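You operate a simulated robot arm through the tools that you are given. There is no shell and no other tool.

The job below is to be done with a simulated robot arm. You get a single attempt, and the scene is never put back.

JOB
Close down the stand: mains off, arm over the cradle, guard down, both sliders at LOW.

It is judged by the outcome, as a careful person would: the job done as asked, and still so three seconds after it is handed in. It fails if anything else is knocked over, pushed out of place, dropped, spilled or broken.

ROBOT AND FRAMES
A 7-joint arm with a fingered hand, fixed in place. Base frame: the origin is at the foot of the arm, x ahead of it, y to its left, z up; the work surface is at about z = 85. Units: cm, degrees, N and s.
Its first joint turns from -115.0 to 115.0 degrees. Payload 5 kg.
The TCP is the grasp point between the finger pads, 3.2 cm short of the fingertips. In the tool frame z runs along the fingers and y along their closing line. Largest opening 16 cm; the body of the gripper starts 8.9 cm behind the TCP. The gripper is a hand of 4 fingers: y runs from the thumb to the fingers, the wrist lies at [0, 0, -26.7] in the tool frame, and closing takes about 1.5 s.
Orientation is that of the tool frame in the base frame, as a unit quaternion [w, x, y, z]. With the fingers straight down and closing along the base's y, the tool's x points along the base's -x, its y along +y and its z along -z.

CONTROLS
- The arm moves only by the tool apply_moves. Its argument "steps" is text: rows parted by semicolons, each of 6 numbers parted by spaces: the shift along the tool's x, y, z in mm, then the turn, a rotation vector about the tool's x, y, z in degrees. In form: dx dy dz wx wy wz; .... A call has 1 to 20 rows; each row is the pose to reach, as a shift and turn from the pose commanded when the call began, along the tool's axes at that moment. "grip" is the closure in counts, from 0 (fully open) to 255 (shut), set as the call begins (left out, the last holds). A row lasts 0.2 s, in which the tool goes at most 5 cm and 8.6 degrees; a call with a longer step from one row to the next is refused whole, and so is a gripper value outside its range. A pose out of reach is approached as far as the arm can. The call stops where the force on the tool passes 90 N (or 10 N more than at its start, if that is more) or the arm is blocked; 0.2 s more then pass. Each finger travels about 4.5 cm/s and halts on what it meets, pressing with about 27 N; the grip force reading is that of the motor and also rises with nothing between the fingers. The clock runs only during rows and for 0.2 s after the last one: add rows that repeat a pose to give the fingers time. It gives the time, the measured TCP pose, the force on the tool (base axes), the opening and the grip force at its end, in the units of the frame above (readings bear some noise), with the torque about the TCP (base axes, N m) and any sound that the robot's microphone picked up.
- Cameras (640 x 400 px; columns grow to the right, rows downward): "scene" is fixed at [40.01, -65.05, 173.08]; the picture's right is [0.88, -0.48, 0.00], its down [-0.33, -0.61, -0.72] and it looks along [0.35, 0.64, -0.69] (base axes); focal length 214 px, centre (320, 200). "wrist" rides on the gripper at [8, -0.4, -11.4] in the tool frame; the picture's right is [0.05, 1.00, 0.00], its down [-0.82, 0.04, -0.58] and it looks along [-0.58, 0.03, 0.82] (tool axes); focal length 265 px, centre (320, 200). There is no depth. A picture from a camera that has moved, and an enlarged one, comes with that camera's place and axes in the base frame and with its lens.
- get_image(camera): a new picture of that camera. No time passes.
- raise_lower(by): slides the trunk up (or, below 0, down) by that many cm; the arm rides with it, the base frame stays. It gives what a move gives, with no picture.
- move_fingers(finger1, finger2, finger3, thumb_bend): sets how far each is bent, from 0 (flat) to 1 (curled in); at 0.3 the hand is open as for a grip, at 0.7 the pads meet at the TCP. One left out holds its place. A second passes; each finger stops where it meets its share of the squeeze, and holds until it gets a number again. A gripper value or a shape takes the hand back. It gives what a move gives, with no picture; readings hold the bend of each and the force on the fingers (four entries, about 0 where the hand has none), thumb and palm.
- hand_shape(shape): the hand has 4 fingers and takes this shape, open, in about a second: jaw (thumb against the fingers, like two jaws); tri (thumb and two fingers); tip (a fingertip pinch); poke (one finger out to press); point (the index stretched); flat (the hand flat); cup (the hand cupped); fist (a fist). The gripper value then closes the fingers along that shape, each until it touches; the sizes above hold for jaw. It gives what a move gives, with no picture.
- enlarge(camera, box): a new picture of the part [left, top, right, bottom] of that camera's present view, enlarged. No time passes.
- close_job(): hands the job in; it is judged then, once.

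Places have to be worked out from the pictures, the camera data and where the tool is seen. Open the gripper and draw the arm clear of the work before you hand the job in, unless the task says otherwise.

The tools are called after ">>>" as a command line: name --argument value ..., lists and objects as JSON in quotes. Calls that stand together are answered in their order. apply_moves: Moves the arm, as the interface text tells. Its arguments: {"type":"object","properties":{"steps":{"type":"string"},"grip":{"type":"number"}},"required":["steps"]} The other tools are called the same way: raise_lower (by) slides the trunk up or down; hand_shape (shape) gives the hand a shape; move_fingers (finger1, finger2, finger3, thumb_bend) moves the fingers one by one; get_image (camera) takes a picture; enlarge (camera, box) takes an enlarged picture of a part of a camera's view; close_job () hands the job in.

At the start:

```text
time_s: 0.0
eef_pos: [61.06, 20.08, 140.81]
tool_rot: [0.0, 0.0, 1.0, 0.0]
ft_force: [-0.3, -1.0, 0.5]
torque: [0.0, -0.01, 0.0]
grip_width: 15.97
gripper_force: 0.1
shape: jaw
bend: [0.3, 0.3, 0.3, 0.3]
finger forces: [0.0, 0.1, 0.0, 0.0, 0.0, 0.0]
trunk travel left (down, up): [-70.0, 29.0]
```

scene: 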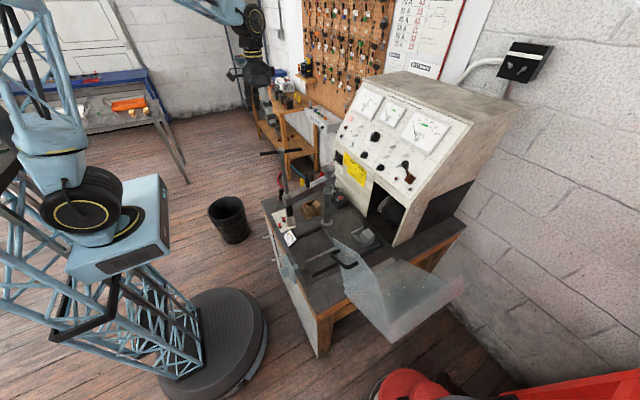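
wrist: 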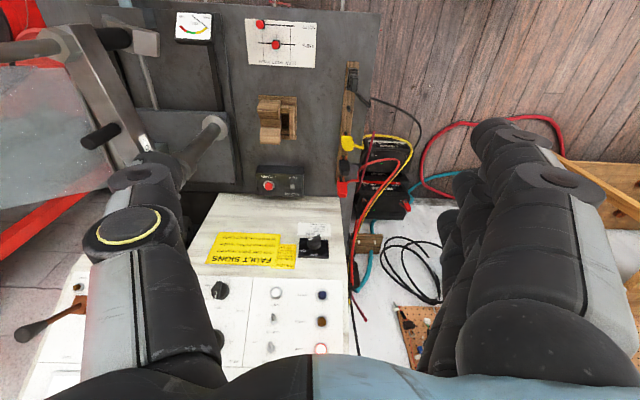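

I'll start by looking closely at the stand in both cameras, to find the mains, arm, cradle, guard and sliders.

>>> enlarge --camera "scene" --box '[250, 130, 410, 290]'

>>> enlarge --camera "scene" --box '[320, 70, 480, 210]'

>>> enlarge --camera "wrist" --box '[0, 0, 200, 130]'

>>> enlarge --camera "wrist" --box '[160, 0, 380, 140]'

>>> enlarge --camera "wrist" --box '[190, 130, 390, 270]'

```text
2.50 times, centred on (330, 210) of scene
camera zoom: at [40.01, -65.05, 173.08], right [0.88, -0.48, 0.0], down [-0.33, -0.61, -0.72], along [0.35, 0.64, -0.69], focal length 536 px, centre (295, 175)
```

zoom: 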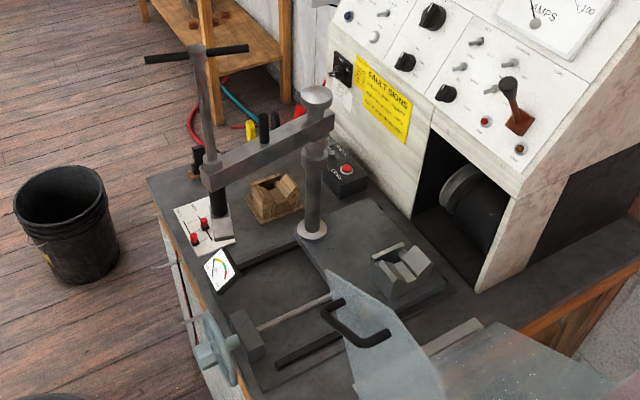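

```text
2.86 times, centred on (400, 140) of scene
camera zoom: at [40.01, -65.05, 173.08], right [0.88, -0.48, 0.0], down [-0.33, -0.61, -0.72], along [0.35, 0.64, -0.69], focal length 613 px, centre (91, 371)
```

zoom: 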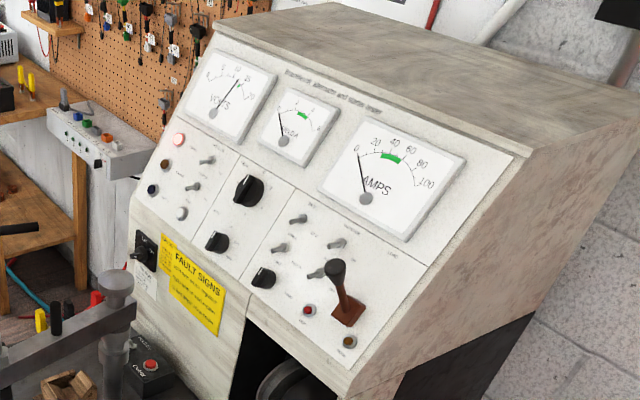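

```text
3.08 times, centred on (100, 65) of wrist
camera zoom: at [53.14, 19.59, 152.12], right [-0.05, 1.0, 0.0], down [0.82, 0.04, 0.58], along [0.58, 0.03, -0.82], focal length 817 px, centre (997, 615)
```

zoom: 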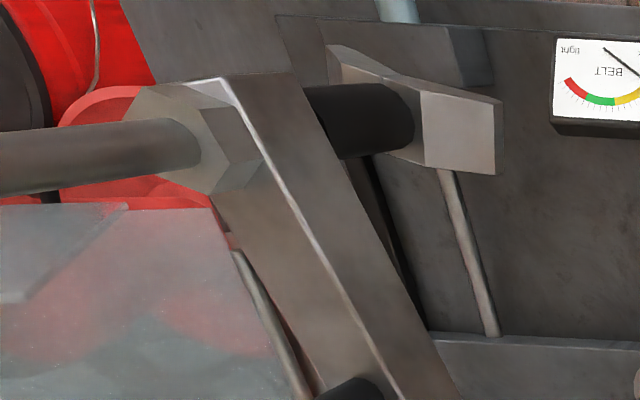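

```text
2.86 times, centred on (270, 70) of wrist
camera zoom: at [53.14, 19.59, 152.12], right [-0.05, 1.0, 0.0], down [0.82, 0.04, 0.58], along [0.58, 0.03, -0.82], focal length 758 px, centre (463, 571)
```

zoom: 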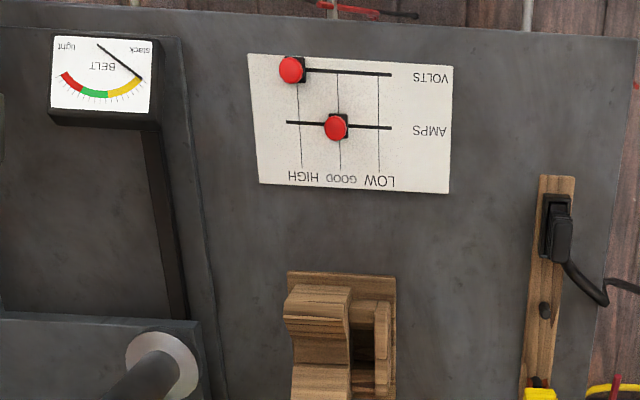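

```text
2.86 times, centred on (290, 200) of wrist
camera zoom: at [53.14, 19.59, 152.12], right [-0.05, 1.0, 0.0], down [0.82, 0.04, 0.58], along [0.58, 0.03, -0.82], focal length 758 px, centre (406, 200)
```

zoom: 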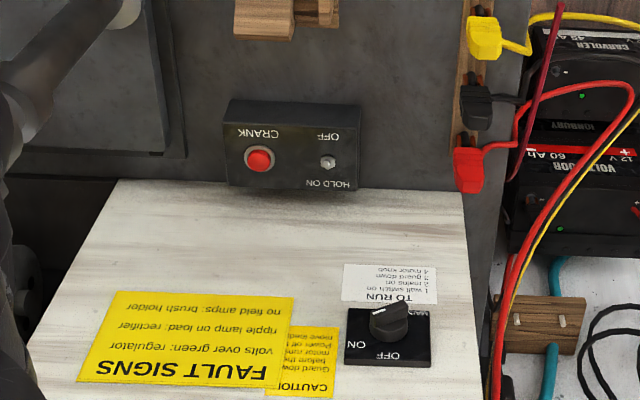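

The stand is ahead of the arm. The slider plate is near (58, 12, 85), the mains knob near (98, 20, 107), the column near (77, -4), and the swing-arm T-handle near (58, -7, 138). I'll raise the trunk so the wrist camera can see more from above.

>>> raise_lower --by 25

```text
time_s: 2.6
eef_pos: [61.06, 20.03, 165.97]
tool_rot: [0.0, 0.0, 1.0, 0.0]
ft_force: [0.1, -0.2, -0.5]
torque: [-0.01, 0.0, 0.0]
grip_width: 16.0
gripper_force: 0.1
shape: jaw
bend: [0.3, 0.3, 0.3, 0.3]
finger forces: [0.0, 0.1, 0.1, 0.0, 0.0, 0.1]
trunk travel left (down, up): [-95.0, 4.0]
```

The trunk is up 25 cm and the TCP is at z = 166, well above the T-handle. I'll move 20 cm toward -y and 8 cm back to centre the view on the stand.

>>> apply_moves --steps "20 -40 0 0 0 0; 40 -80 0 0 0 0; 60 -120 0 0 0 0; 80 -160 0 0 0 0; 100 -200 0 0 0 0; 100 -200 0 0 0 0"

>>> get_image --camera "wrist"

>>> get_image --camera "scene"

```text
time_s: 4.0
eef_pos: [51.32, 0.11, 165.32]
tool_rot: [0.0, 0.0, 1.0, 0.0]
ft_force: [-0.1, 0.1, -0.1]
torque: [-0.05, 0.04, 0.02]
grip_width: 15.97
gripper_force: 0.2
shape: jaw
bend: [0.3, 0.3, 0.3, 0.3]
finger forces: [0.0, 0.0, 0.0, 0.0, 0.1, 0.1]
trunk travel left (down, up): [-95.0, 4.0]
```

```text
taken
camera wrist: at [43.17, -0.34, 176.61], right [-0.05, 1.0, 0.0], down [0.82, 0.04, 0.58], along [0.58, 0.03, -0.82], focal length 265 px, centre (320, 200)
```

wrist: 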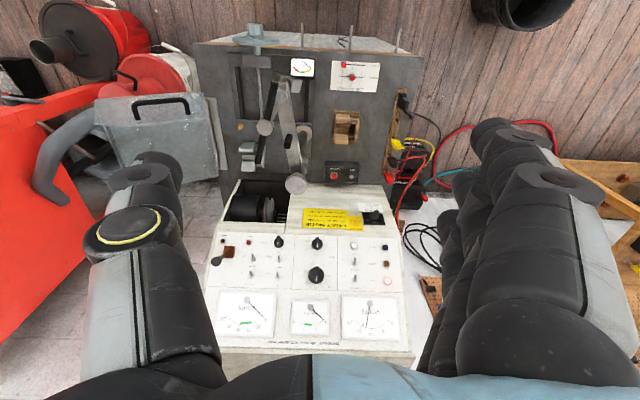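

```text
taken
```

scene: 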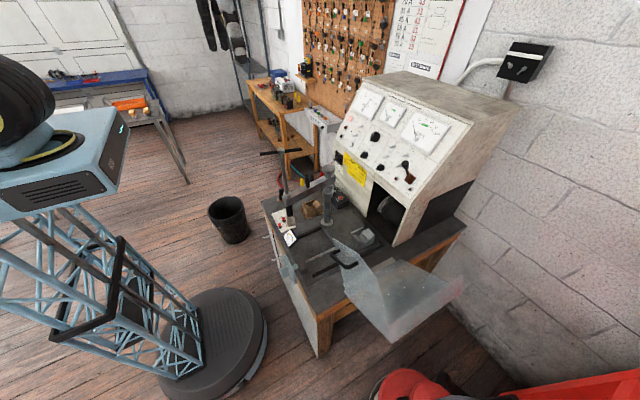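

>>> enlarge --camera "wrist" --box '[90, 20, 290, 145]'

>>> enlarge --camera "wrist" --box '[220, 30, 320, 92]'

>>> enlarge --camera "wrist" --box '[220, 90, 320, 152]'

>>> enlarge --camera "wrist" --box '[300, 40, 420, 115]'

>>> enlarge --camera "wrist" --box '[290, 140, 410, 240]'

>>> enlarge --camera "wrist" --box '[200, 220, 420, 355]'

```text
3.20 times, centred on (190, 82) of wrist
camera zoom: at [43.17, -0.34, 176.61], right [-0.05, 1.0, 0.0], down [0.82, 0.04, 0.58], along [0.58, 0.03, -0.82], focal length 849 px, centre (736, 576)
```

zoom: 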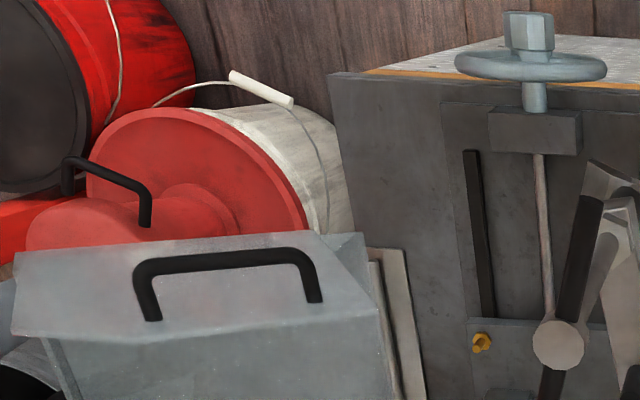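

```text
6.40 times, centred on (270, 61) of wrist
camera zoom: at [43.17, -0.34, 176.61], right [-0.05, 1.0, 0.0], down [0.82, 0.04, 0.58], along [0.58, 0.03, -0.82], focal length 1699 px, centre (640, 1090)
```

zoom: 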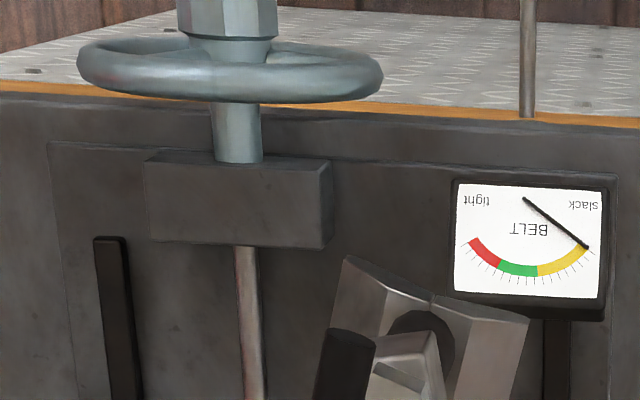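

```text
6.40 times, centred on (270, 121) of wrist
camera zoom: at [43.17, -0.34, 176.61], right [-0.05, 1.0, 0.0], down [0.82, 0.04, 0.58], along [0.58, 0.03, -0.82], focal length 1699 px, centre (640, 706)
```

zoom: 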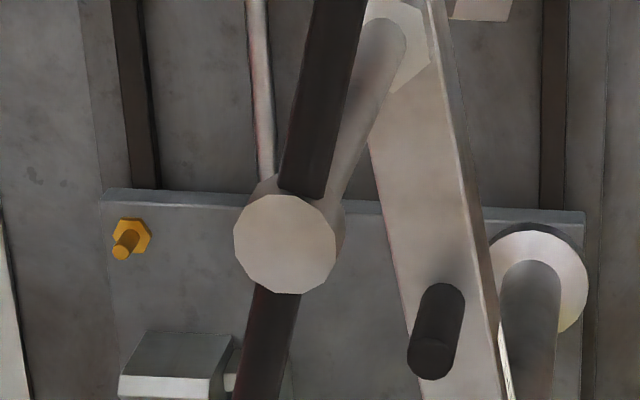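

```text
5.33 times, centred on (360, 78) of wrist
camera zoom: at [43.17, -0.34, 176.61], right [-0.05, 1.0, 0.0], down [0.82, 0.04, 0.58], along [0.58, 0.03, -0.82], focal length 1416 px, centre (107, 853)
```

zoom: 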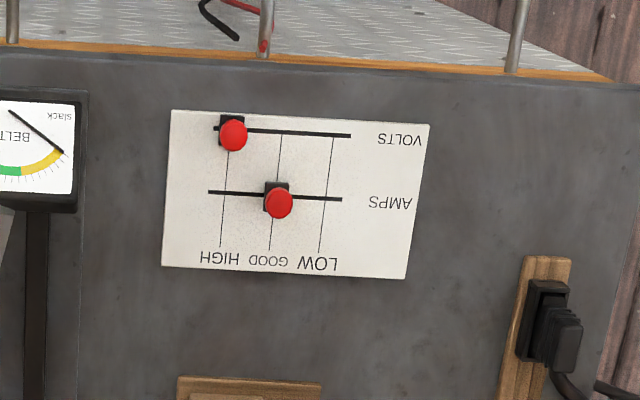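

```text
4.00 times, centred on (350, 190) of wrist
camera zoom: at [43.17, -0.34, 176.61], right [-0.05, 1.0, 0.0], down [0.82, 0.04, 0.58], along [0.58, 0.03, -0.82], focal length 1062 px, centre (200, 240)
```

zoom: 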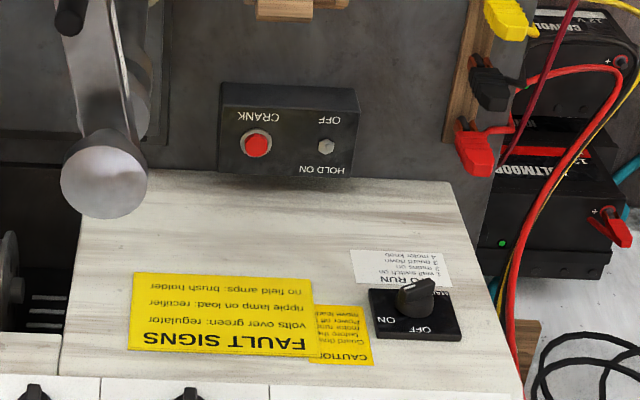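

```text
2.91 times, centred on (310, 288) of wrist
camera zoom: at [43.17, -0.34, 176.61], right [-0.05, 1.0, 0.0], down [0.82, 0.04, 0.58], along [0.58, 0.03, -0.82], focal length 772 px, centre (349, -54)
```

zoom: 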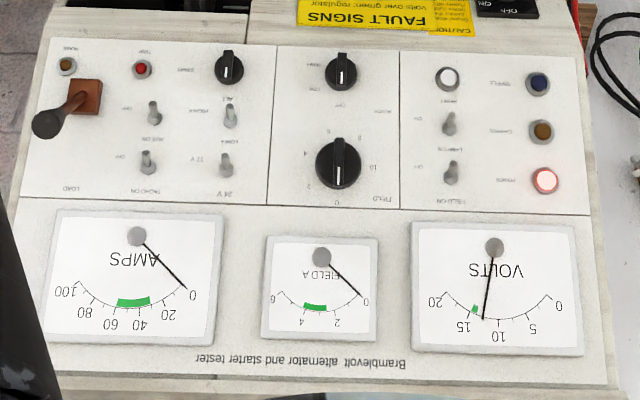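

The power lamp is lit and the clamp arm points at the front-left. I want to tell which block is the cradle, so I'll move the camera to the right side (-y) to look at the metal V-block, the guard and its hinge.

>>> apply_moves --steps "0 -45 0 0 0 0; 0 -90 0 0 0 0; 0 -135 0 0 0 0; 0 -180 0 0 0 0; 0 -220 0 0 0 0; 0 -220 0 0 0 0"

>>> get_image --camera "wrist"

>>> enlarge --camera "wrist" --box '[200, 0, 520, 200]'

```text
time_s: 5.4
eef_pos: [51.2, -22.13, 165.74]
tool_rot: [0.0, 0.0, 1.0, 0.001]
ft_force: [0.6, 0.8, -0.2]
torque: [-0.04, -0.01, -0.01]
grip_width: 15.98
gripper_force: 0.1
shape: jaw
bend: [0.3, 0.3, 0.3, 0.3]
finger forces: [0.0, 0.0, 0.0, 0.0, 0.0, 0.0]
trunk travel left (down, up): [-95.0, 4.0]
```

```text
taken
camera wrist: at [43.15, -22.46, 176.92], right [-0.05, 1.0, 0.0], down [0.82, 0.04, 0.58], along [0.58, 0.03, -0.82], focal length 265 px, centre (320, 200)
```

wrist: 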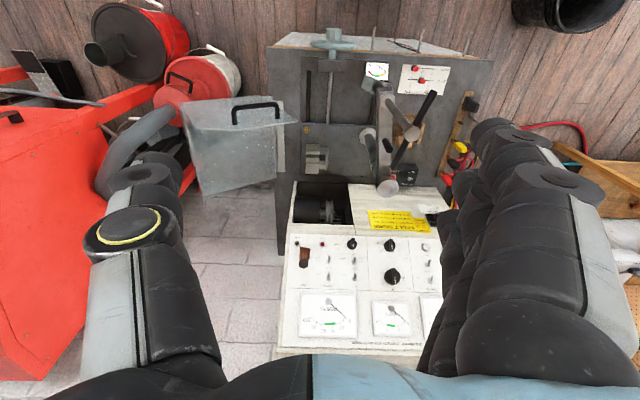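

```text
2.00 times, centred on (360, 100) of wrist
camera zoom: at [43.15, -22.46, 176.92], right [-0.05, 1.0, 0.0], down [0.82, 0.04, 0.58], along [0.58, 0.03, -0.82], focal length 531 px, centre (240, 400)
```

zoom: 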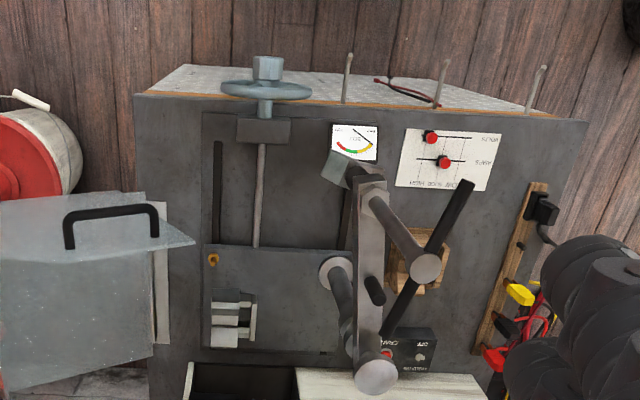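

The metal V-block sits on the same carriage plate as the column, so it is the alternator cradle. Now I'll look closely at the guard and at the V-block.

>>> enlarge --camera "scene" --box '[300, 210, 480, 350]'

>>> enlarge --camera "wrist" --box '[160, 70, 340, 230]'

>>> enlarge --camera "wrist" --box '[280, 110, 360, 180]'

>>> enlarge --camera "scene" --box '[330, 200, 410, 260]'

```text
2.86 times, centred on (390, 280) of scene
camera zoom: at [40.01, -65.05, 173.08], right [0.88, -0.48, 0.0], down [-0.33, -0.61, -0.72], along [0.35, 0.64, -0.69], focal length 613 px, centre (120, -29)
```

zoom: 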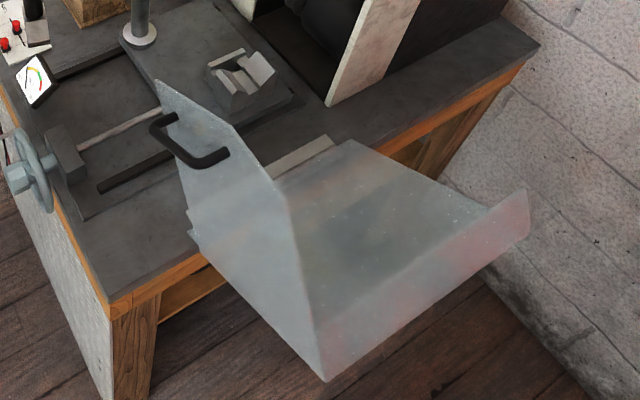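

```text
2.50 times, centred on (250, 150) of wrist
camera zoom: at [43.15, -22.46, 176.92], right [-0.05, 1.0, 0.0], down [0.82, 0.04, 0.58], along [0.58, 0.03, -0.82], focal length 664 px, centre (495, 325)
```

zoom: 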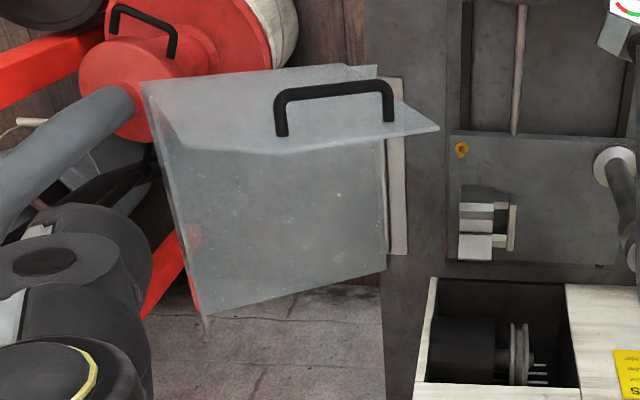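

```text
5.71 times, centred on (320, 145) of wrist
camera zoom: at [43.15, -22.46, 176.92], right [-0.05, 1.0, 0.0], down [0.82, 0.04, 0.58], along [0.58, 0.03, -0.82], focal length 1517 px, centre (320, 514)
```

zoom: 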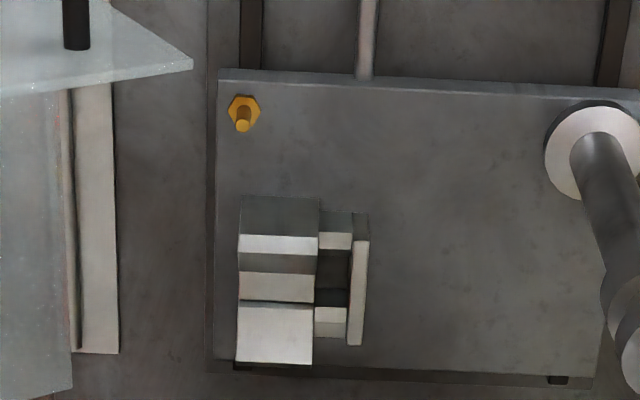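

```text
6.67 times, centred on (370, 230) of scene
camera zoom: at [40.01, -65.05, 173.08], right [0.88, -0.48, 0.0], down [-0.33, -0.61, -0.72], along [0.35, 0.64, -0.69], focal length 1430 px, centre (-13, 0)
```

zoom: 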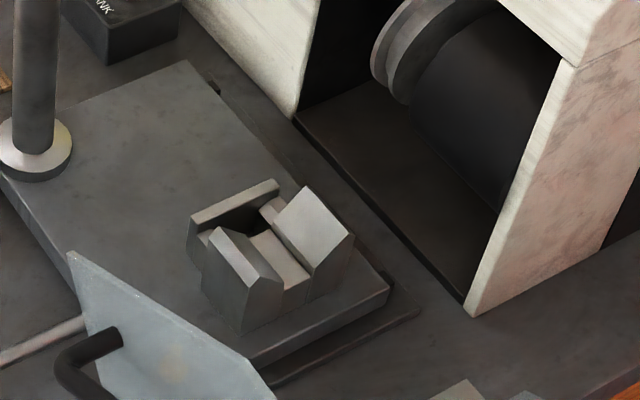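

Triangulating from both cameras, the guard hinge runs along x from 68 to 95 at y ≈ -36, z ≈ 87. The guard leans outward by about 45°, and its handle bar is near (62, -37, 113). The cradle is near (89, -19). The mains comes first, so I'll bring the camera close to its knob.

>>> apply_moves --steps "-27 40 0 0 0 0; -54 80 0 0 0 0; -81 120 0 0 0 0; -108 160 0 0 0 0; -135 200 0 0 0 0; -162 240 0 0 0 0; -189 280 0 0 0 0; -216 320 0 0 0 0; -243 360 0 0 0 0; -270 400 0 0 0 0; -270 420 40 0 0 0; -270 420 85 0 0 0; -270 420 130 0 0 0; -270 420 175 0 0 0; -270 420 220 0 0 0; -270 420 260 0 0 0; -270 420 300 0 0 0; -270 420 300 0 0 0"

>>> get_image --camera "wrist"

>>> enlarge --camera "wrist" --box '[260, 140, 380, 240]'

```text
time_s: 9.2
eef_pos: [77.67, 20.05, 135.53]
tool_rot: [0.001, 0.0, 1.0, 0.0]
ft_force: [-0.4, 0.1, 0.9]
torque: [-0.01, -0.02, -0.01]
grip_width: 15.96
gripper_force: 0.1
shape: jaw
bend: [0.3, 0.3, 0.3, 0.3]
finger forces: [0.0, 0.1, 0.0, 0.0, 0.1, 0.0]
trunk travel left (down, up): [-95.0, 4.0]
```

```text
taken
camera wrist: at [69.73, 19.58, 146.86], right [-0.05, 1.0, 0.0], down [0.81, 0.04, 0.58], along [0.58, 0.03, -0.82], focal length 265 px, centre (320, 200)
```

wrist: 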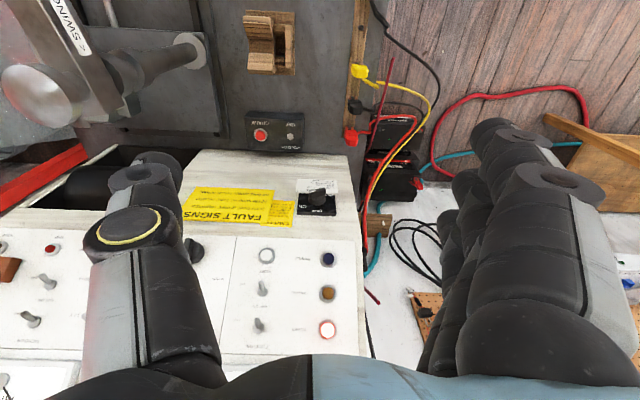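

```text
4.00 times, centred on (320, 190) of wrist
camera zoom: at [69.73, 19.58, 146.86], right [-0.05, 1.0, 0.0], down [0.81, 0.04, 0.58], along [0.58, 0.03, -0.82], focal length 1062 px, centre (320, 240)
```

zoom: 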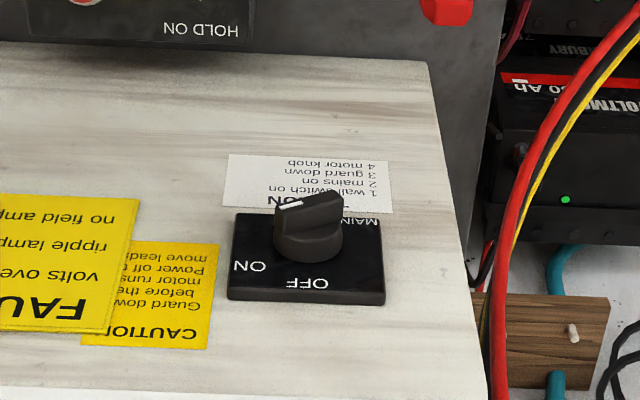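

The mains pointer is at ON (toward -y) and OFF is straight up, so the knob needs a quarter turn. There is also a label on the swing arm, so I'll read that and look at the arm and peg from here.

>>> enlarge --camera "wrist" --box '[0, 0, 220, 140]'

>>> enlarge --camera "wrist" --box '[230, 0, 360, 80]'

>>> get_image --camera "scene"

```text
2.86 times, centred on (110, 70) of wrist
camera zoom: at [69.73, 19.58, 146.86], right [-0.05, 1.0, 0.0], down [0.81, 0.04, 0.58], along [0.58, 0.03, -0.82], focal length 758 px, centre (920, 571)
```

zoom: 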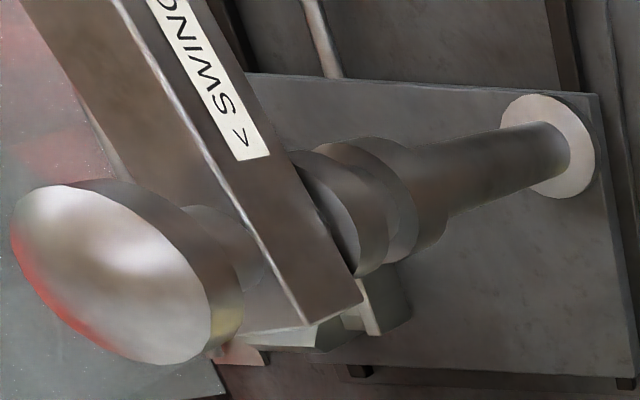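

```text
4.92 times, centred on (295, 40) of wrist
camera zoom: at [69.73, 19.58, 146.86], right [-0.05, 1.0, 0.0], down [0.81, 0.04, 0.58], along [0.58, 0.03, -0.82], focal length 1307 px, centre (443, 988)
```

zoom: 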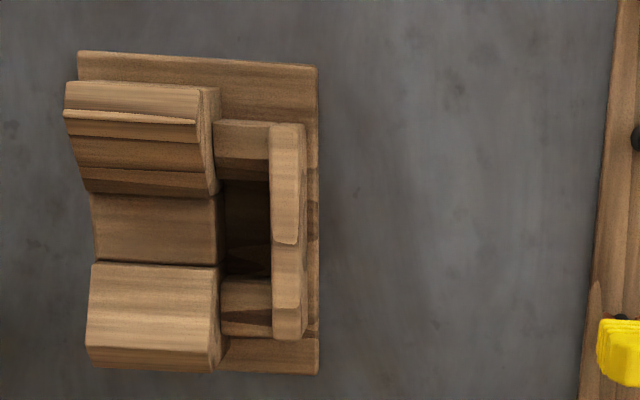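

```text
taken
```

scene: 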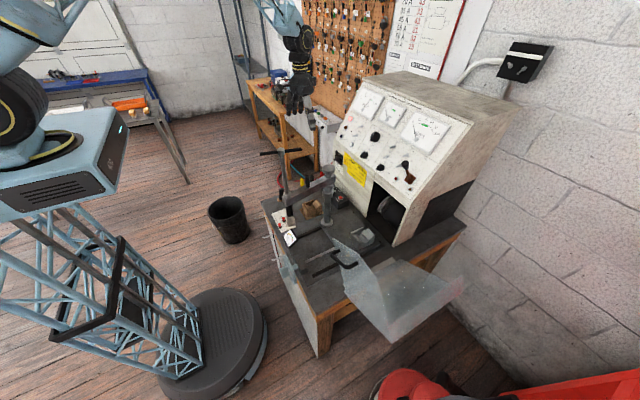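

The arm carries a "SWING" label on its +y side, and I can only see part of it. I'll back off a little so the whole label is in view.

>>> apply_moves --steps "40 20 0 0 0 0; 80 40 0 0 0 0; 110 60 0 0 0 0; 110 60 0 0 0 0"

>>> enlarge --camera "wrist" --box '[0, 0, 240, 180]'

```text
time_s: 10.2
eef_pos: [67.02, 26.04, 135.56]
tool_rot: [0.0, 0.0, 1.0, 0.0]
ft_force: [-0.4, -0.6, -0.6]
torque: [0.05, 0.01, 0.01]
grip_width: 16.0
gripper_force: 0.0
shape: jaw
bend: [0.3, 0.3, 0.3, 0.3]
finger forces: [0.0, 0.1, 0.0, 0.0, 0.1, 0.0]
trunk travel left (down, up): [-95.0, 4.0]
```

```text
2.22 times, centred on (120, 90) of wrist
camera zoom: at [59.1, 25.6, 146.95], right [-0.05, 1.0, 0.0], down [0.82, 0.04, 0.58], along [0.58, 0.03, -0.82], focal length 590 px, centre (764, 444)
```

zoom: 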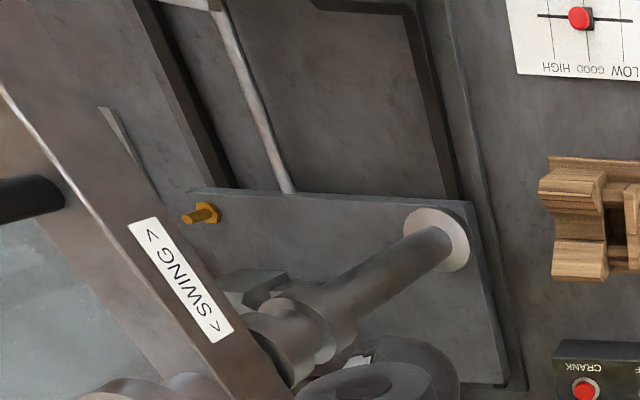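

The label reads "< SWING >", so the arm swings freely either way, using the black peg on top. Now for the mains knob: at this clear spot I'll tilt the hand so the fingers point straight ahead (+x).

>>> apply_moves --steps "0 0 0 0 -8 0; 0 0 0 0 -16 0; 0 0 0 0 -24 0; 0 0 0 0 -32 0; 0 0 0 0 -40 0; 0 0 0 0 -48 0; 0 0 0 0 -56 0; 0 0 0 0 -64 0; 0 0 0 0 -72 0; 0 0 0 0 -80 0; 0 0 0 0 -88 0; 0 0 0 0 -90 0; 0 0 0 0 -90 0"

>>> get_image --camera "wrist"

>>> get_image --camera "scene"

```text
time_s: 13.0
eef_pos: [67.2, 26.02, 135.9]
tool_rot: [0.708, 0.001, 0.706, -0.002]
ft_force: [0.9, 1.0, 0.7]
torque: [0.06, -0.02, 0.02]
grip_width: 16.01
gripper_force: 0.2
shape: jaw
bend: [0.3, 0.3, 0.3, 0.3]
finger forces: [0.0, 0.0, 0.0, 0.0, 0.0, 0.0]
trunk travel left (down, up): [-95.0, 4.0]
```

```text
taken
camera wrist: at [55.83, 25.56, 127.73], right [0.0, 1.0, -0.05], down [-0.58, 0.04, 0.81], along [0.82, 0.03, 0.58], focal length 265 px, centre (320, 200)
```

wrist: 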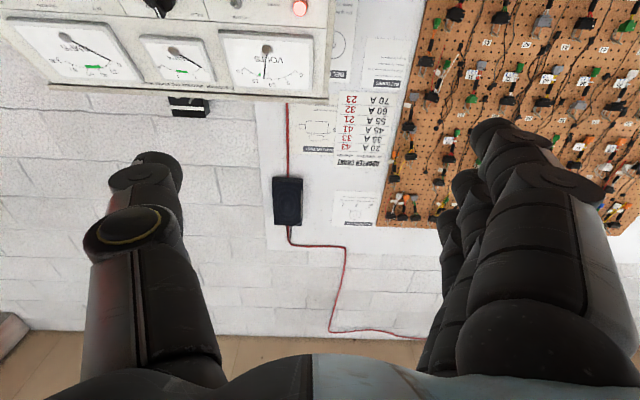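

```text
taken
```

scene: 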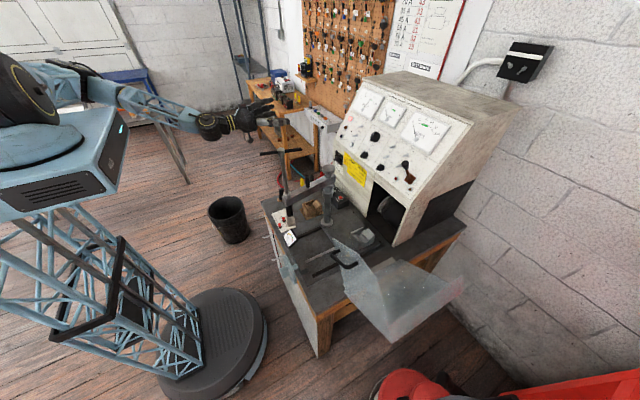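

The tilt worked. Next I roll the hand +90° so the fingers close vertically across the knob's ridge, which leaves the quarter turn available on the way back. I'll also part-close the fingers.

>>> apply_moves --steps "0 0 0 0 0 8; 0 0 0 0 0 16; 0 0 0 0 0 24; 0 0 0 0 0 32; 0 0 0 0 0 40; 0 0 0 0 0 48; 0 0 0 0 0 56; 0 0 0 0 0 64; 0 0 0 0 0 72; 0 0 0 0 0 80; 0 0 0 0 0 88; 0 0 0 0 0 90; 0 0 0 0 0 90" --grip 150

>>> get_image --camera "wrist"

```text
time_s: 15.8
eef_pos: [67.07, 25.99, 135.94]
tool_rot: [0.5, 0.5, 0.5, 0.5]
ft_force: [-0.3, -0.5, -0.4]
torque: [0.0, 0.0, -0.02]
grip_width: 6.64
gripper_force: 0.1
shape: jaw
bend: [0.73, 0.73, 0.73, 0.7]
finger forces: [0.1, 0.1, 0.1, 0.0, 0.1, 0.0]
trunk travel left (down, up): [-95.0, 4.0]
```

```text
taken
camera wrist: at [55.8, 34.06, 135.38], right [0.0, 0.05, 1.0], down [-0.58, -0.82, 0.04], along [0.82, -0.58, 0.03], focal length 265 px, centre (320, 200)
```

wrist: 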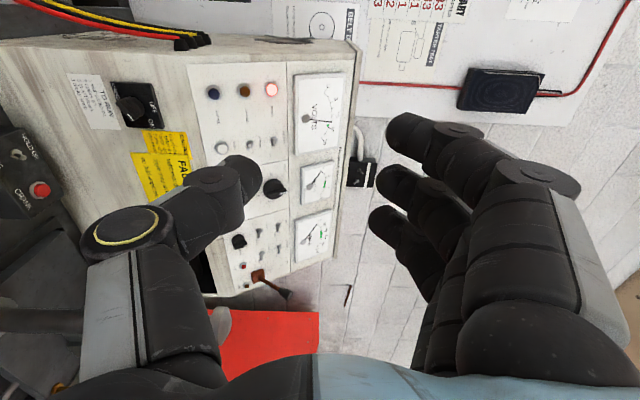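

Both jaws are visible now and the opening is 6.6 cm. I'll zoom in on the knob and fix its position before approaching.

>>> enlarge --camera "wrist" --box '[50, 50, 210, 150]'

```text
4.00 times, centred on (130, 100) of wrist
camera zoom: at [55.8, 34.06, 135.38], right [0.0, 0.05, 1.0], down [-0.58, -0.82, 0.04], along [0.82, -0.58, 0.03], focal length 1062 px, centre (1080, 600)
```

zoom: 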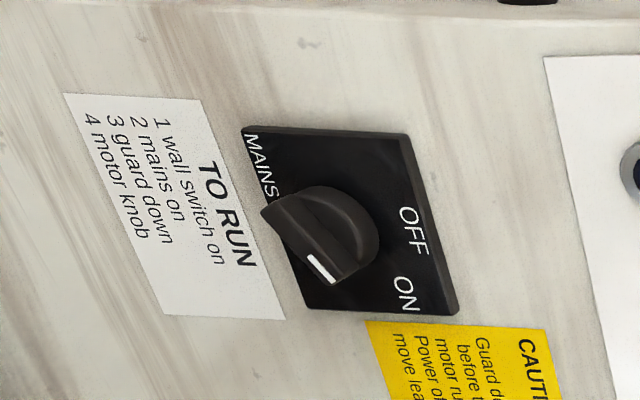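

The pointer sits about 60° clockwise of vertical at ON, and OFF is straight up. I put the knob axis at y ≈ 20.8, z ≈ 107.7, with its face at x ≈ 95. I'll roll to match the ridge and approach to a TCP at x = 89.

>>> apply_moves --steps "-7 -40 10 0 0 -5; -14 -80 20 0 0 -10; -21 -120 30 0 0 -15; -28 -160 40 0 0 -20; -35 -200 50 0 0 -25; -42 -240 60 0 0 -30; -53 -282 70 0 0 -30; -53 -282 100 0 0 -30; -53 -282 130 0 0 -30; -53 -282 160 0 0 -30; -53 -282 190 0 0 -30; -53 -282 220 0 0 -30; -53 -282 220 0 0 -30"

>>> get_image --camera "wrist"

>>> get_image --camera "scene"

```text
time_s: 18.6
eef_pos: [89.1, 20.64, 107.46]
tool_rot: [0.613, 0.354, 0.612, 0.354]
ft_force: [-0.1, 0.3, 0.0]
torque: [-0.01, 0.01, 0.03]
grip_width: 6.65
gripper_force: 0.0
shape: jaw
bend: [0.73, 0.73, 0.73, 0.7]
finger forces: [0.0, 0.0, 0.0, 0.0, 0.0, 0.1]
trunk travel left (down, up): [-95.0, 4.0]
```

```text
taken
camera wrist: at [77.83, 27.34, 103.03], right [0.0, 0.54, 0.84], down [-0.58, -0.68, 0.44], along [0.82, -0.48, 0.31], focal length 265 px, centre (320, 200)
```

wrist: 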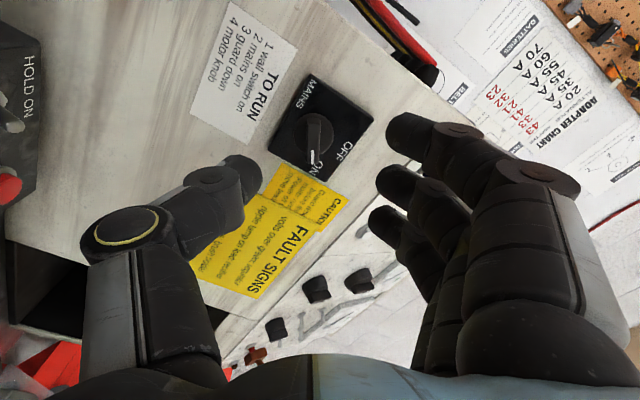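

```text
taken
```

scene: 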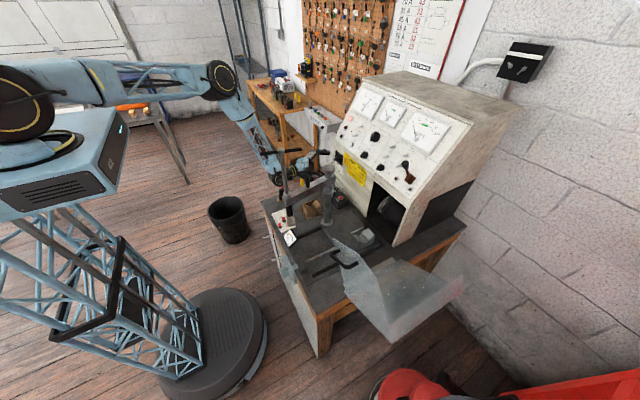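

The ridge now lines up perpendicular to the closing direction. I'll zoom in to refine the knob's centre before going in.

>>> enlarge --camera "wrist" --box '[240, 60, 400, 190]'

```text
3.08 times, centred on (320, 125) of wrist
camera zoom: at [77.83, 27.34, 103.03], right [0.0, 0.54, 0.84], down [-0.58, -0.68, 0.44], along [0.82, -0.48, 0.31], focal length 817 px, centre (320, 431)
```

zoom: 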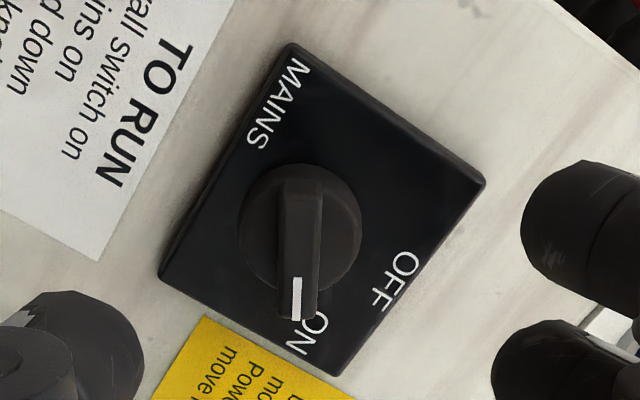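

Triangulation puts the plate centre at (98.7, 20.5, 107.4). The knob axis is a bit lower, near z = 106.9, and the ridge face is at x ≈ 96. I'll correct sideways and advance so the fingertips straddle the ridge.

>>> apply_moves --steps "2 -6 10 0 0 0; 2 -6 20 0 0 0; 2 -6 30 0 0 0; 2 -6 40 0 0 0; 2 -6 45 0 0 0; 2 -6 45 0 0 0"

>>> get_image --camera "wrist"

>>> enlarge --camera "wrist" --box '[220, 90, 420, 220]'

```text
time_s: 20.0
eef_pos: [93.69, 20.37, 106.89]
tool_rot: [0.612, 0.354, 0.613, 0.353]
ft_force: [0.0, 0.3, 0.2]
torque: [0.01, 0.01, 0.0]
grip_width: 6.62
gripper_force: 0.0
shape: jaw
bend: [0.73, 0.73, 0.73, 0.7]
finger forces: [0.0, 0.1, 0.0, 0.1, 0.1, 0.0]
trunk travel left (down, up): [-95.0, 4.0]
```

```text
taken
camera wrist: at [82.41, 27.23, 102.51], right [0.0, 0.54, 0.84], down [-0.58, -0.68, 0.44], along [0.82, -0.48, 0.31], focal length 265 px, centre (320, 200)
```

wrist: 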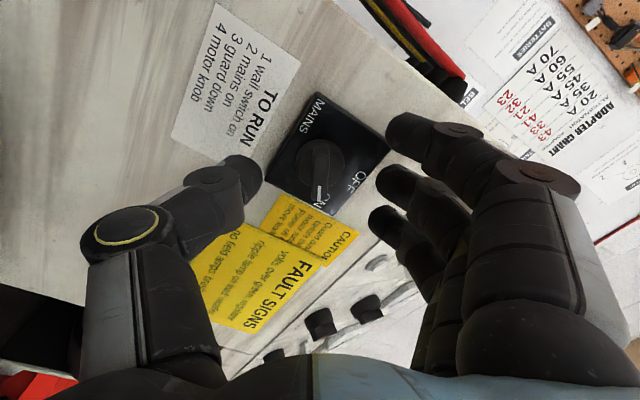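

```text
3.08 times, centred on (320, 155) of wrist
camera zoom: at [82.41, 27.23, 102.51], right [0.0, 0.54, 0.84], down [-0.58, -0.68, 0.44], along [0.82, -0.48, 0.31], focal length 817 px, centre (320, 338)
```

zoom: 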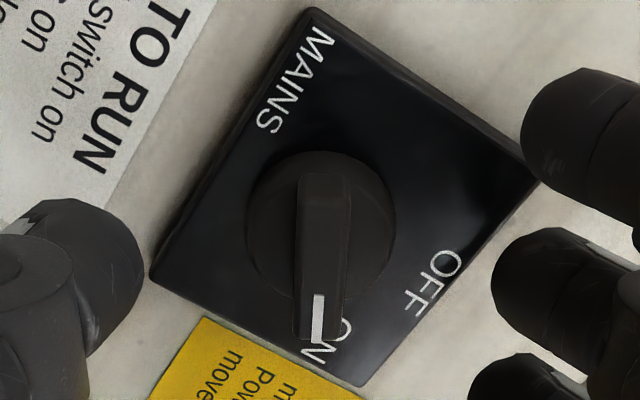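

The knob is centred between thumb and fingers, and the tips are just past its front face. I'll advance 4 mm more and close onto the ridge.

>>> apply_moves --steps "0 0 4 0 0 0; 0 0 4 0 0 0"

>>> apply_moves --steps "0 0 0 0 0 0; 0 0 0 0 0 0; 0 0 0 0 0 0; 0 0 0 0 0 0; 0 0 0 0 0 0; 0 0 0 0 0 0; 0 0 0 0 0 0" --grip 255

>>> get_image --camera "wrist"

>>> enlarge --camera "wrist" --box '[220, 90, 420, 220]'

```text
time_s: 20.6
eef_pos: [94.16, 20.47, 106.96]
tool_rot: [0.612, 0.354, 0.612, 0.353]
ft_force: [-0.1, 0.4, -0.2]
torque: [-0.03, 0.03, -0.04]
grip_width: 6.63
gripper_force: 0.1
shape: jaw
bend: [0.73, 0.73, 0.73, 0.7]
finger forces: [0.0, 0.0, 0.1, 0.0, 0.0, 0.0]
trunk travel left (down, up): [-95.0, 4.0]
```

```text
time_s: 22.2
eef_pos: [94.11, 20.33, 106.97]
tool_rot: [0.612, 0.354, 0.613, 0.353]
ft_force: [-8.8, -1.8, -6.0]
torque: [-0.05, -0.16, 0.12]
grip_width: 0.29
gripper_force: 26.7
shape: jaw
bend: [0.68, 0.73, 0.68, 0.71]
finger forces: [0.0, 20.2, 0.0, 0.0, 17.5, 0.1]
trunk travel left (down, up): [-95.0, 4.0]
```

```text
taken
camera wrist: at [82.7, 27.19, 102.39], right [0.0, 0.54, 0.84], down [-0.58, -0.68, 0.45], along [0.82, -0.49, 0.31], focal length 265 px, centre (320, 200)
```

wrist: 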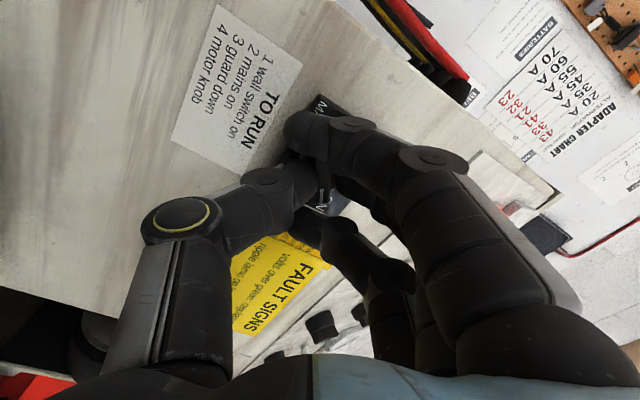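

```text
3.08 times, centred on (320, 155) of wrist
camera zoom: at [82.7, 27.19, 102.39], right [0.0, 0.54, 0.84], down [-0.58, -0.68, 0.45], along [0.82, -0.49, 0.31], focal length 817 px, centre (320, 338)
```

zoom: 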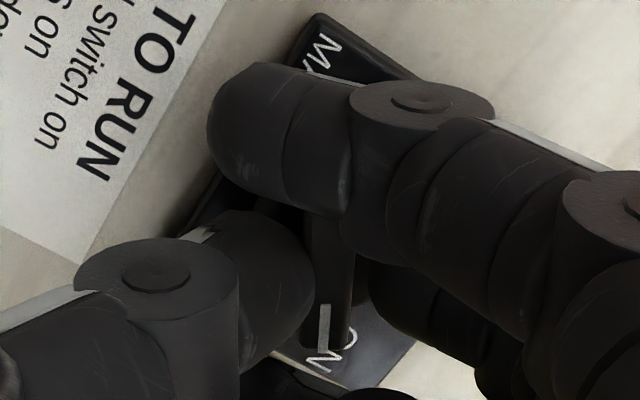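

The middle finger reads 20 N and the thumb 17.5 N, so the ridge is held. I'll turn counter-clockwise 30° first and check.

>>> apply_moves --steps "0 0 0 0 0 -5; 0 0 0 0 0 -10; 0 0 0 0 0 -15; 0 0 0 0 0 -20; 0 0 0 0 0 -25; 0 0 0 0 0 -30; 0 0 0 0 0 -30"

>>> enlarge --camera "wrist" --box '[220, 90, 420, 220]'

```text
time_s: 23.8
eef_pos: [93.96, 20.41, 106.94]
tool_rot: [0.683, 0.184, 0.684, 0.181]
ft_force: [-6.0, -6.3, -12.9]
torque: [-0.02, 0.21, 0.04]
grip_width: 0.29
gripper_force: 26.5
shape: jaw
bend: [0.68, 0.73, 0.68, 0.71]
finger forces: [0.0, 15.6, 0.0, 0.0, 21.6, 0.0]
trunk travel left (down, up): [-95.0, 4.0]
```

```text
3.08 times, centred on (320, 155) of wrist
camera zoom: at [82.69, 24.07, 99.7], right [0.0, 0.89, 0.45], down [-0.58, -0.37, 0.73], along [0.82, -0.26, 0.51], focal length 817 px, centre (320, 338)
```

zoom: 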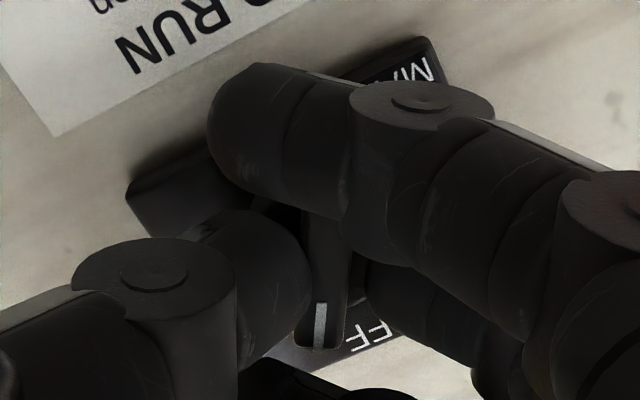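

The knob is turning with the hand and the pointer is nearing OFF. I'll continue for the remaining 30°.

>>> apply_moves --steps "0 0 0 0 0 -5; 0 0 0 0 0 -10; 0 0 0 0 0 -15; 0 0 0 0 0 -20; 0 0 0 0 0 -25; 0 0 0 0 0 -30; 0 0 0 0 0 -30"

>>> get_image --camera "wrist"

>>> enlarge --camera "wrist" --box '[220, 90, 420, 220]'

```text
time_s: 25.4
eef_pos: [93.97, 20.38, 107.07]
tool_rot: [0.707, 0.001, 0.707, 0.0]
ft_force: [-3.0, -10.3, -7.6]
torque: [0.01, 0.16, 0.08]
grip_width: 0.3
gripper_force: 26.6
shape: jaw
bend: [0.68, 0.73, 0.68, 0.71]
finger forces: [0.0, 15.2, 0.1, 0.1, 19.4, 0.0]
trunk travel left (down, up): [-95.0, 4.0]
```

```text
taken
camera wrist: at [82.69, 19.97, 98.85], right [0.0, 1.0, -0.05], down [-0.58, 0.04, 0.82], along [0.82, 0.03, 0.58], focal length 265 px, centre (320, 200)
```

wrist: 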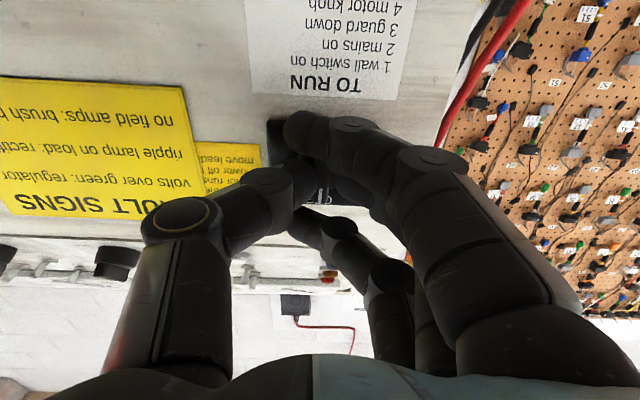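

```text
3.08 times, centred on (320, 155) of wrist
camera zoom: at [82.69, 19.97, 98.85], right [0.0, 1.0, -0.05], down [-0.58, 0.04, 0.82], along [0.82, 0.03, 0.58], focal length 817 px, centre (320, 338)
```

zoom: 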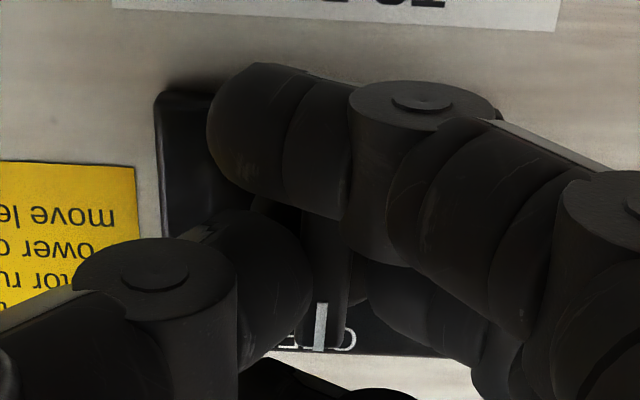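

The pointer now appears to be over OFF. I'll open the fingers and check.

>>> apply_moves --steps "0 0 0 0 0 0; 0 0 0 0 0 0; 0 0 0 0 0 0; 0 0 0 0 0 0; 0 0 0 0 0 0; 0 0 0 0 0 0" --grip 130

>>> get_image --camera "wrist"

>>> enlarge --camera "wrist" --box '[220, 90, 420, 220]'

>>> enlarge --camera "scene" --box '[320, 70, 480, 210]'

```text
time_s: 26.8
eef_pos: [93.88, 20.44, 106.89]
tool_rot: [0.707, 0.0, 0.707, 0.0]
ft_force: [0.1, 0.6, -0.1]
torque: [-0.02, -0.01, -0.02]
grip_width: 7.76
gripper_force: 0.1
shape: jaw
bend: [0.72, 0.73, 0.72, 0.7]
finger forces: [0.0, 0.1, 0.0, 0.1, 0.1, 0.1]
trunk travel left (down, up): [-95.0, 4.0]
```

```text
taken
camera wrist: at [82.65, 20.05, 98.85], right [0.0, 1.0, -0.05], down [-0.58, 0.04, 0.82], along [0.82, 0.03, 0.58], focal length 265 px, centre (320, 200)
```

wrist: 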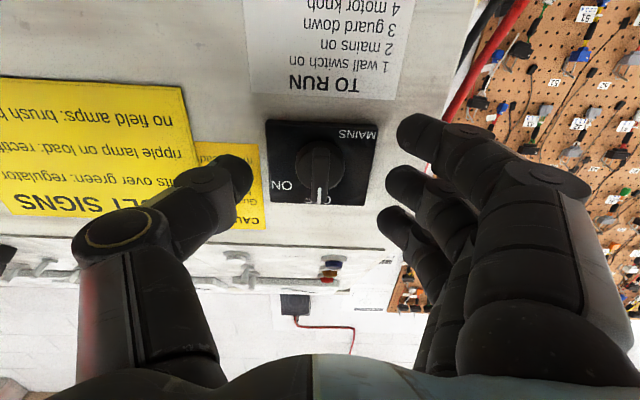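

```text
3.08 times, centred on (320, 155) of wrist
camera zoom: at [82.65, 20.05, 98.85], right [0.0, 1.0, -0.05], down [-0.58, 0.04, 0.82], along [0.82, 0.03, 0.58], focal length 817 px, centre (320, 338)
```

zoom: 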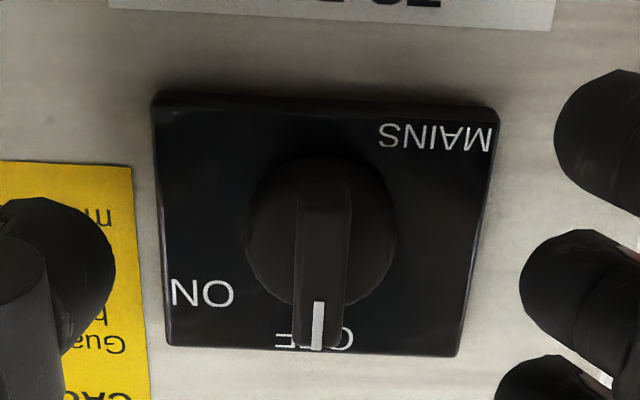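

```text
2.86 times, centred on (400, 140) of scene
camera zoom: at [40.01, -65.05, 173.08], right [0.88, -0.48, 0.0], down [-0.33, -0.61, -0.72], along [0.35, 0.64, -0.69], focal length 613 px, centre (91, 371)
```

zoom: 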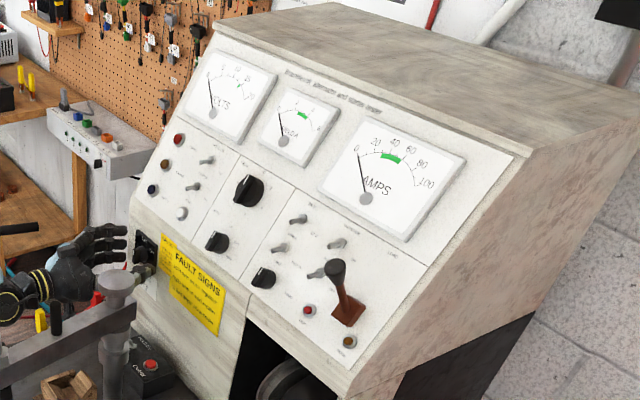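

Mains is off: the pointer is on OFF, the power lamp is dark and the VOLTS needle has fallen to zero. I'll back straight out, then rise to clear space.

>>> apply_moves --steps "0 0 -30 0 0 0; 0 0 -70 0 0 0; 0 0 -110 0 0 0; 0 0 -150 0 0 0; -30 10 -180 0 0 0; -70 20 -200 0 0 0; -110 30 -220 0 0 0; -150 40 -240 0 0 0; -190 50 -260 0 0 0; -230 55 -270 0 0 0; -270 60 -270 0 0 0; -290 60 -270 0 0 0; -290 60 -270 0 0 0"

>>> apply_moves --steps "0 0 0 0 8 0; 0 0 0 0 16 0; 0 0 0 0 24 0; 0 0 0 0 32 0; 0 0 0 0 40 0; 0 0 0 0 48 0; 0 0 0 0 56 0; 0 0 0 0 64 0; 0 0 0 0 72 0; 0 0 0 0 80 0; 0 0 0 0 88 0; 0 0 0 0 90 0; 0 0 0 0 90 0"

```text
time_s: 29.6
eef_pos: [67.03, 26.49, 136.23]
tool_rot: [0.707, 0.0, 0.707, 0.0]
ft_force: [0.1, 0.2, 1.1]
torque: [0.01, 0.0, -0.01]
grip_width: 7.77
gripper_force: 0.0
shape: jaw
bend: [0.72, 0.73, 0.72, 0.7]
finger forces: [0.1, 0.0, 0.1, 0.0, 0.1, 0.0]
trunk travel left (down, up): [-95.0, 4.0]
```

```text
time_s: 32.4
eef_pos: [66.96, 26.47, 136.02]
tool_rot: [-0.001, 0.0, 1.0, 0.0]
ft_force: [0.2, 0.8, -0.2]
torque: [0.0, -0.01, -0.03]
grip_width: 7.8
gripper_force: 0.1
shape: jaw
bend: [0.72, 0.73, 0.72, 0.7]
finger forces: [0.1, 0.0, 0.0, 0.1, 0.0, 0.0]
trunk travel left (down, up): [-95.0, 4.0]
```

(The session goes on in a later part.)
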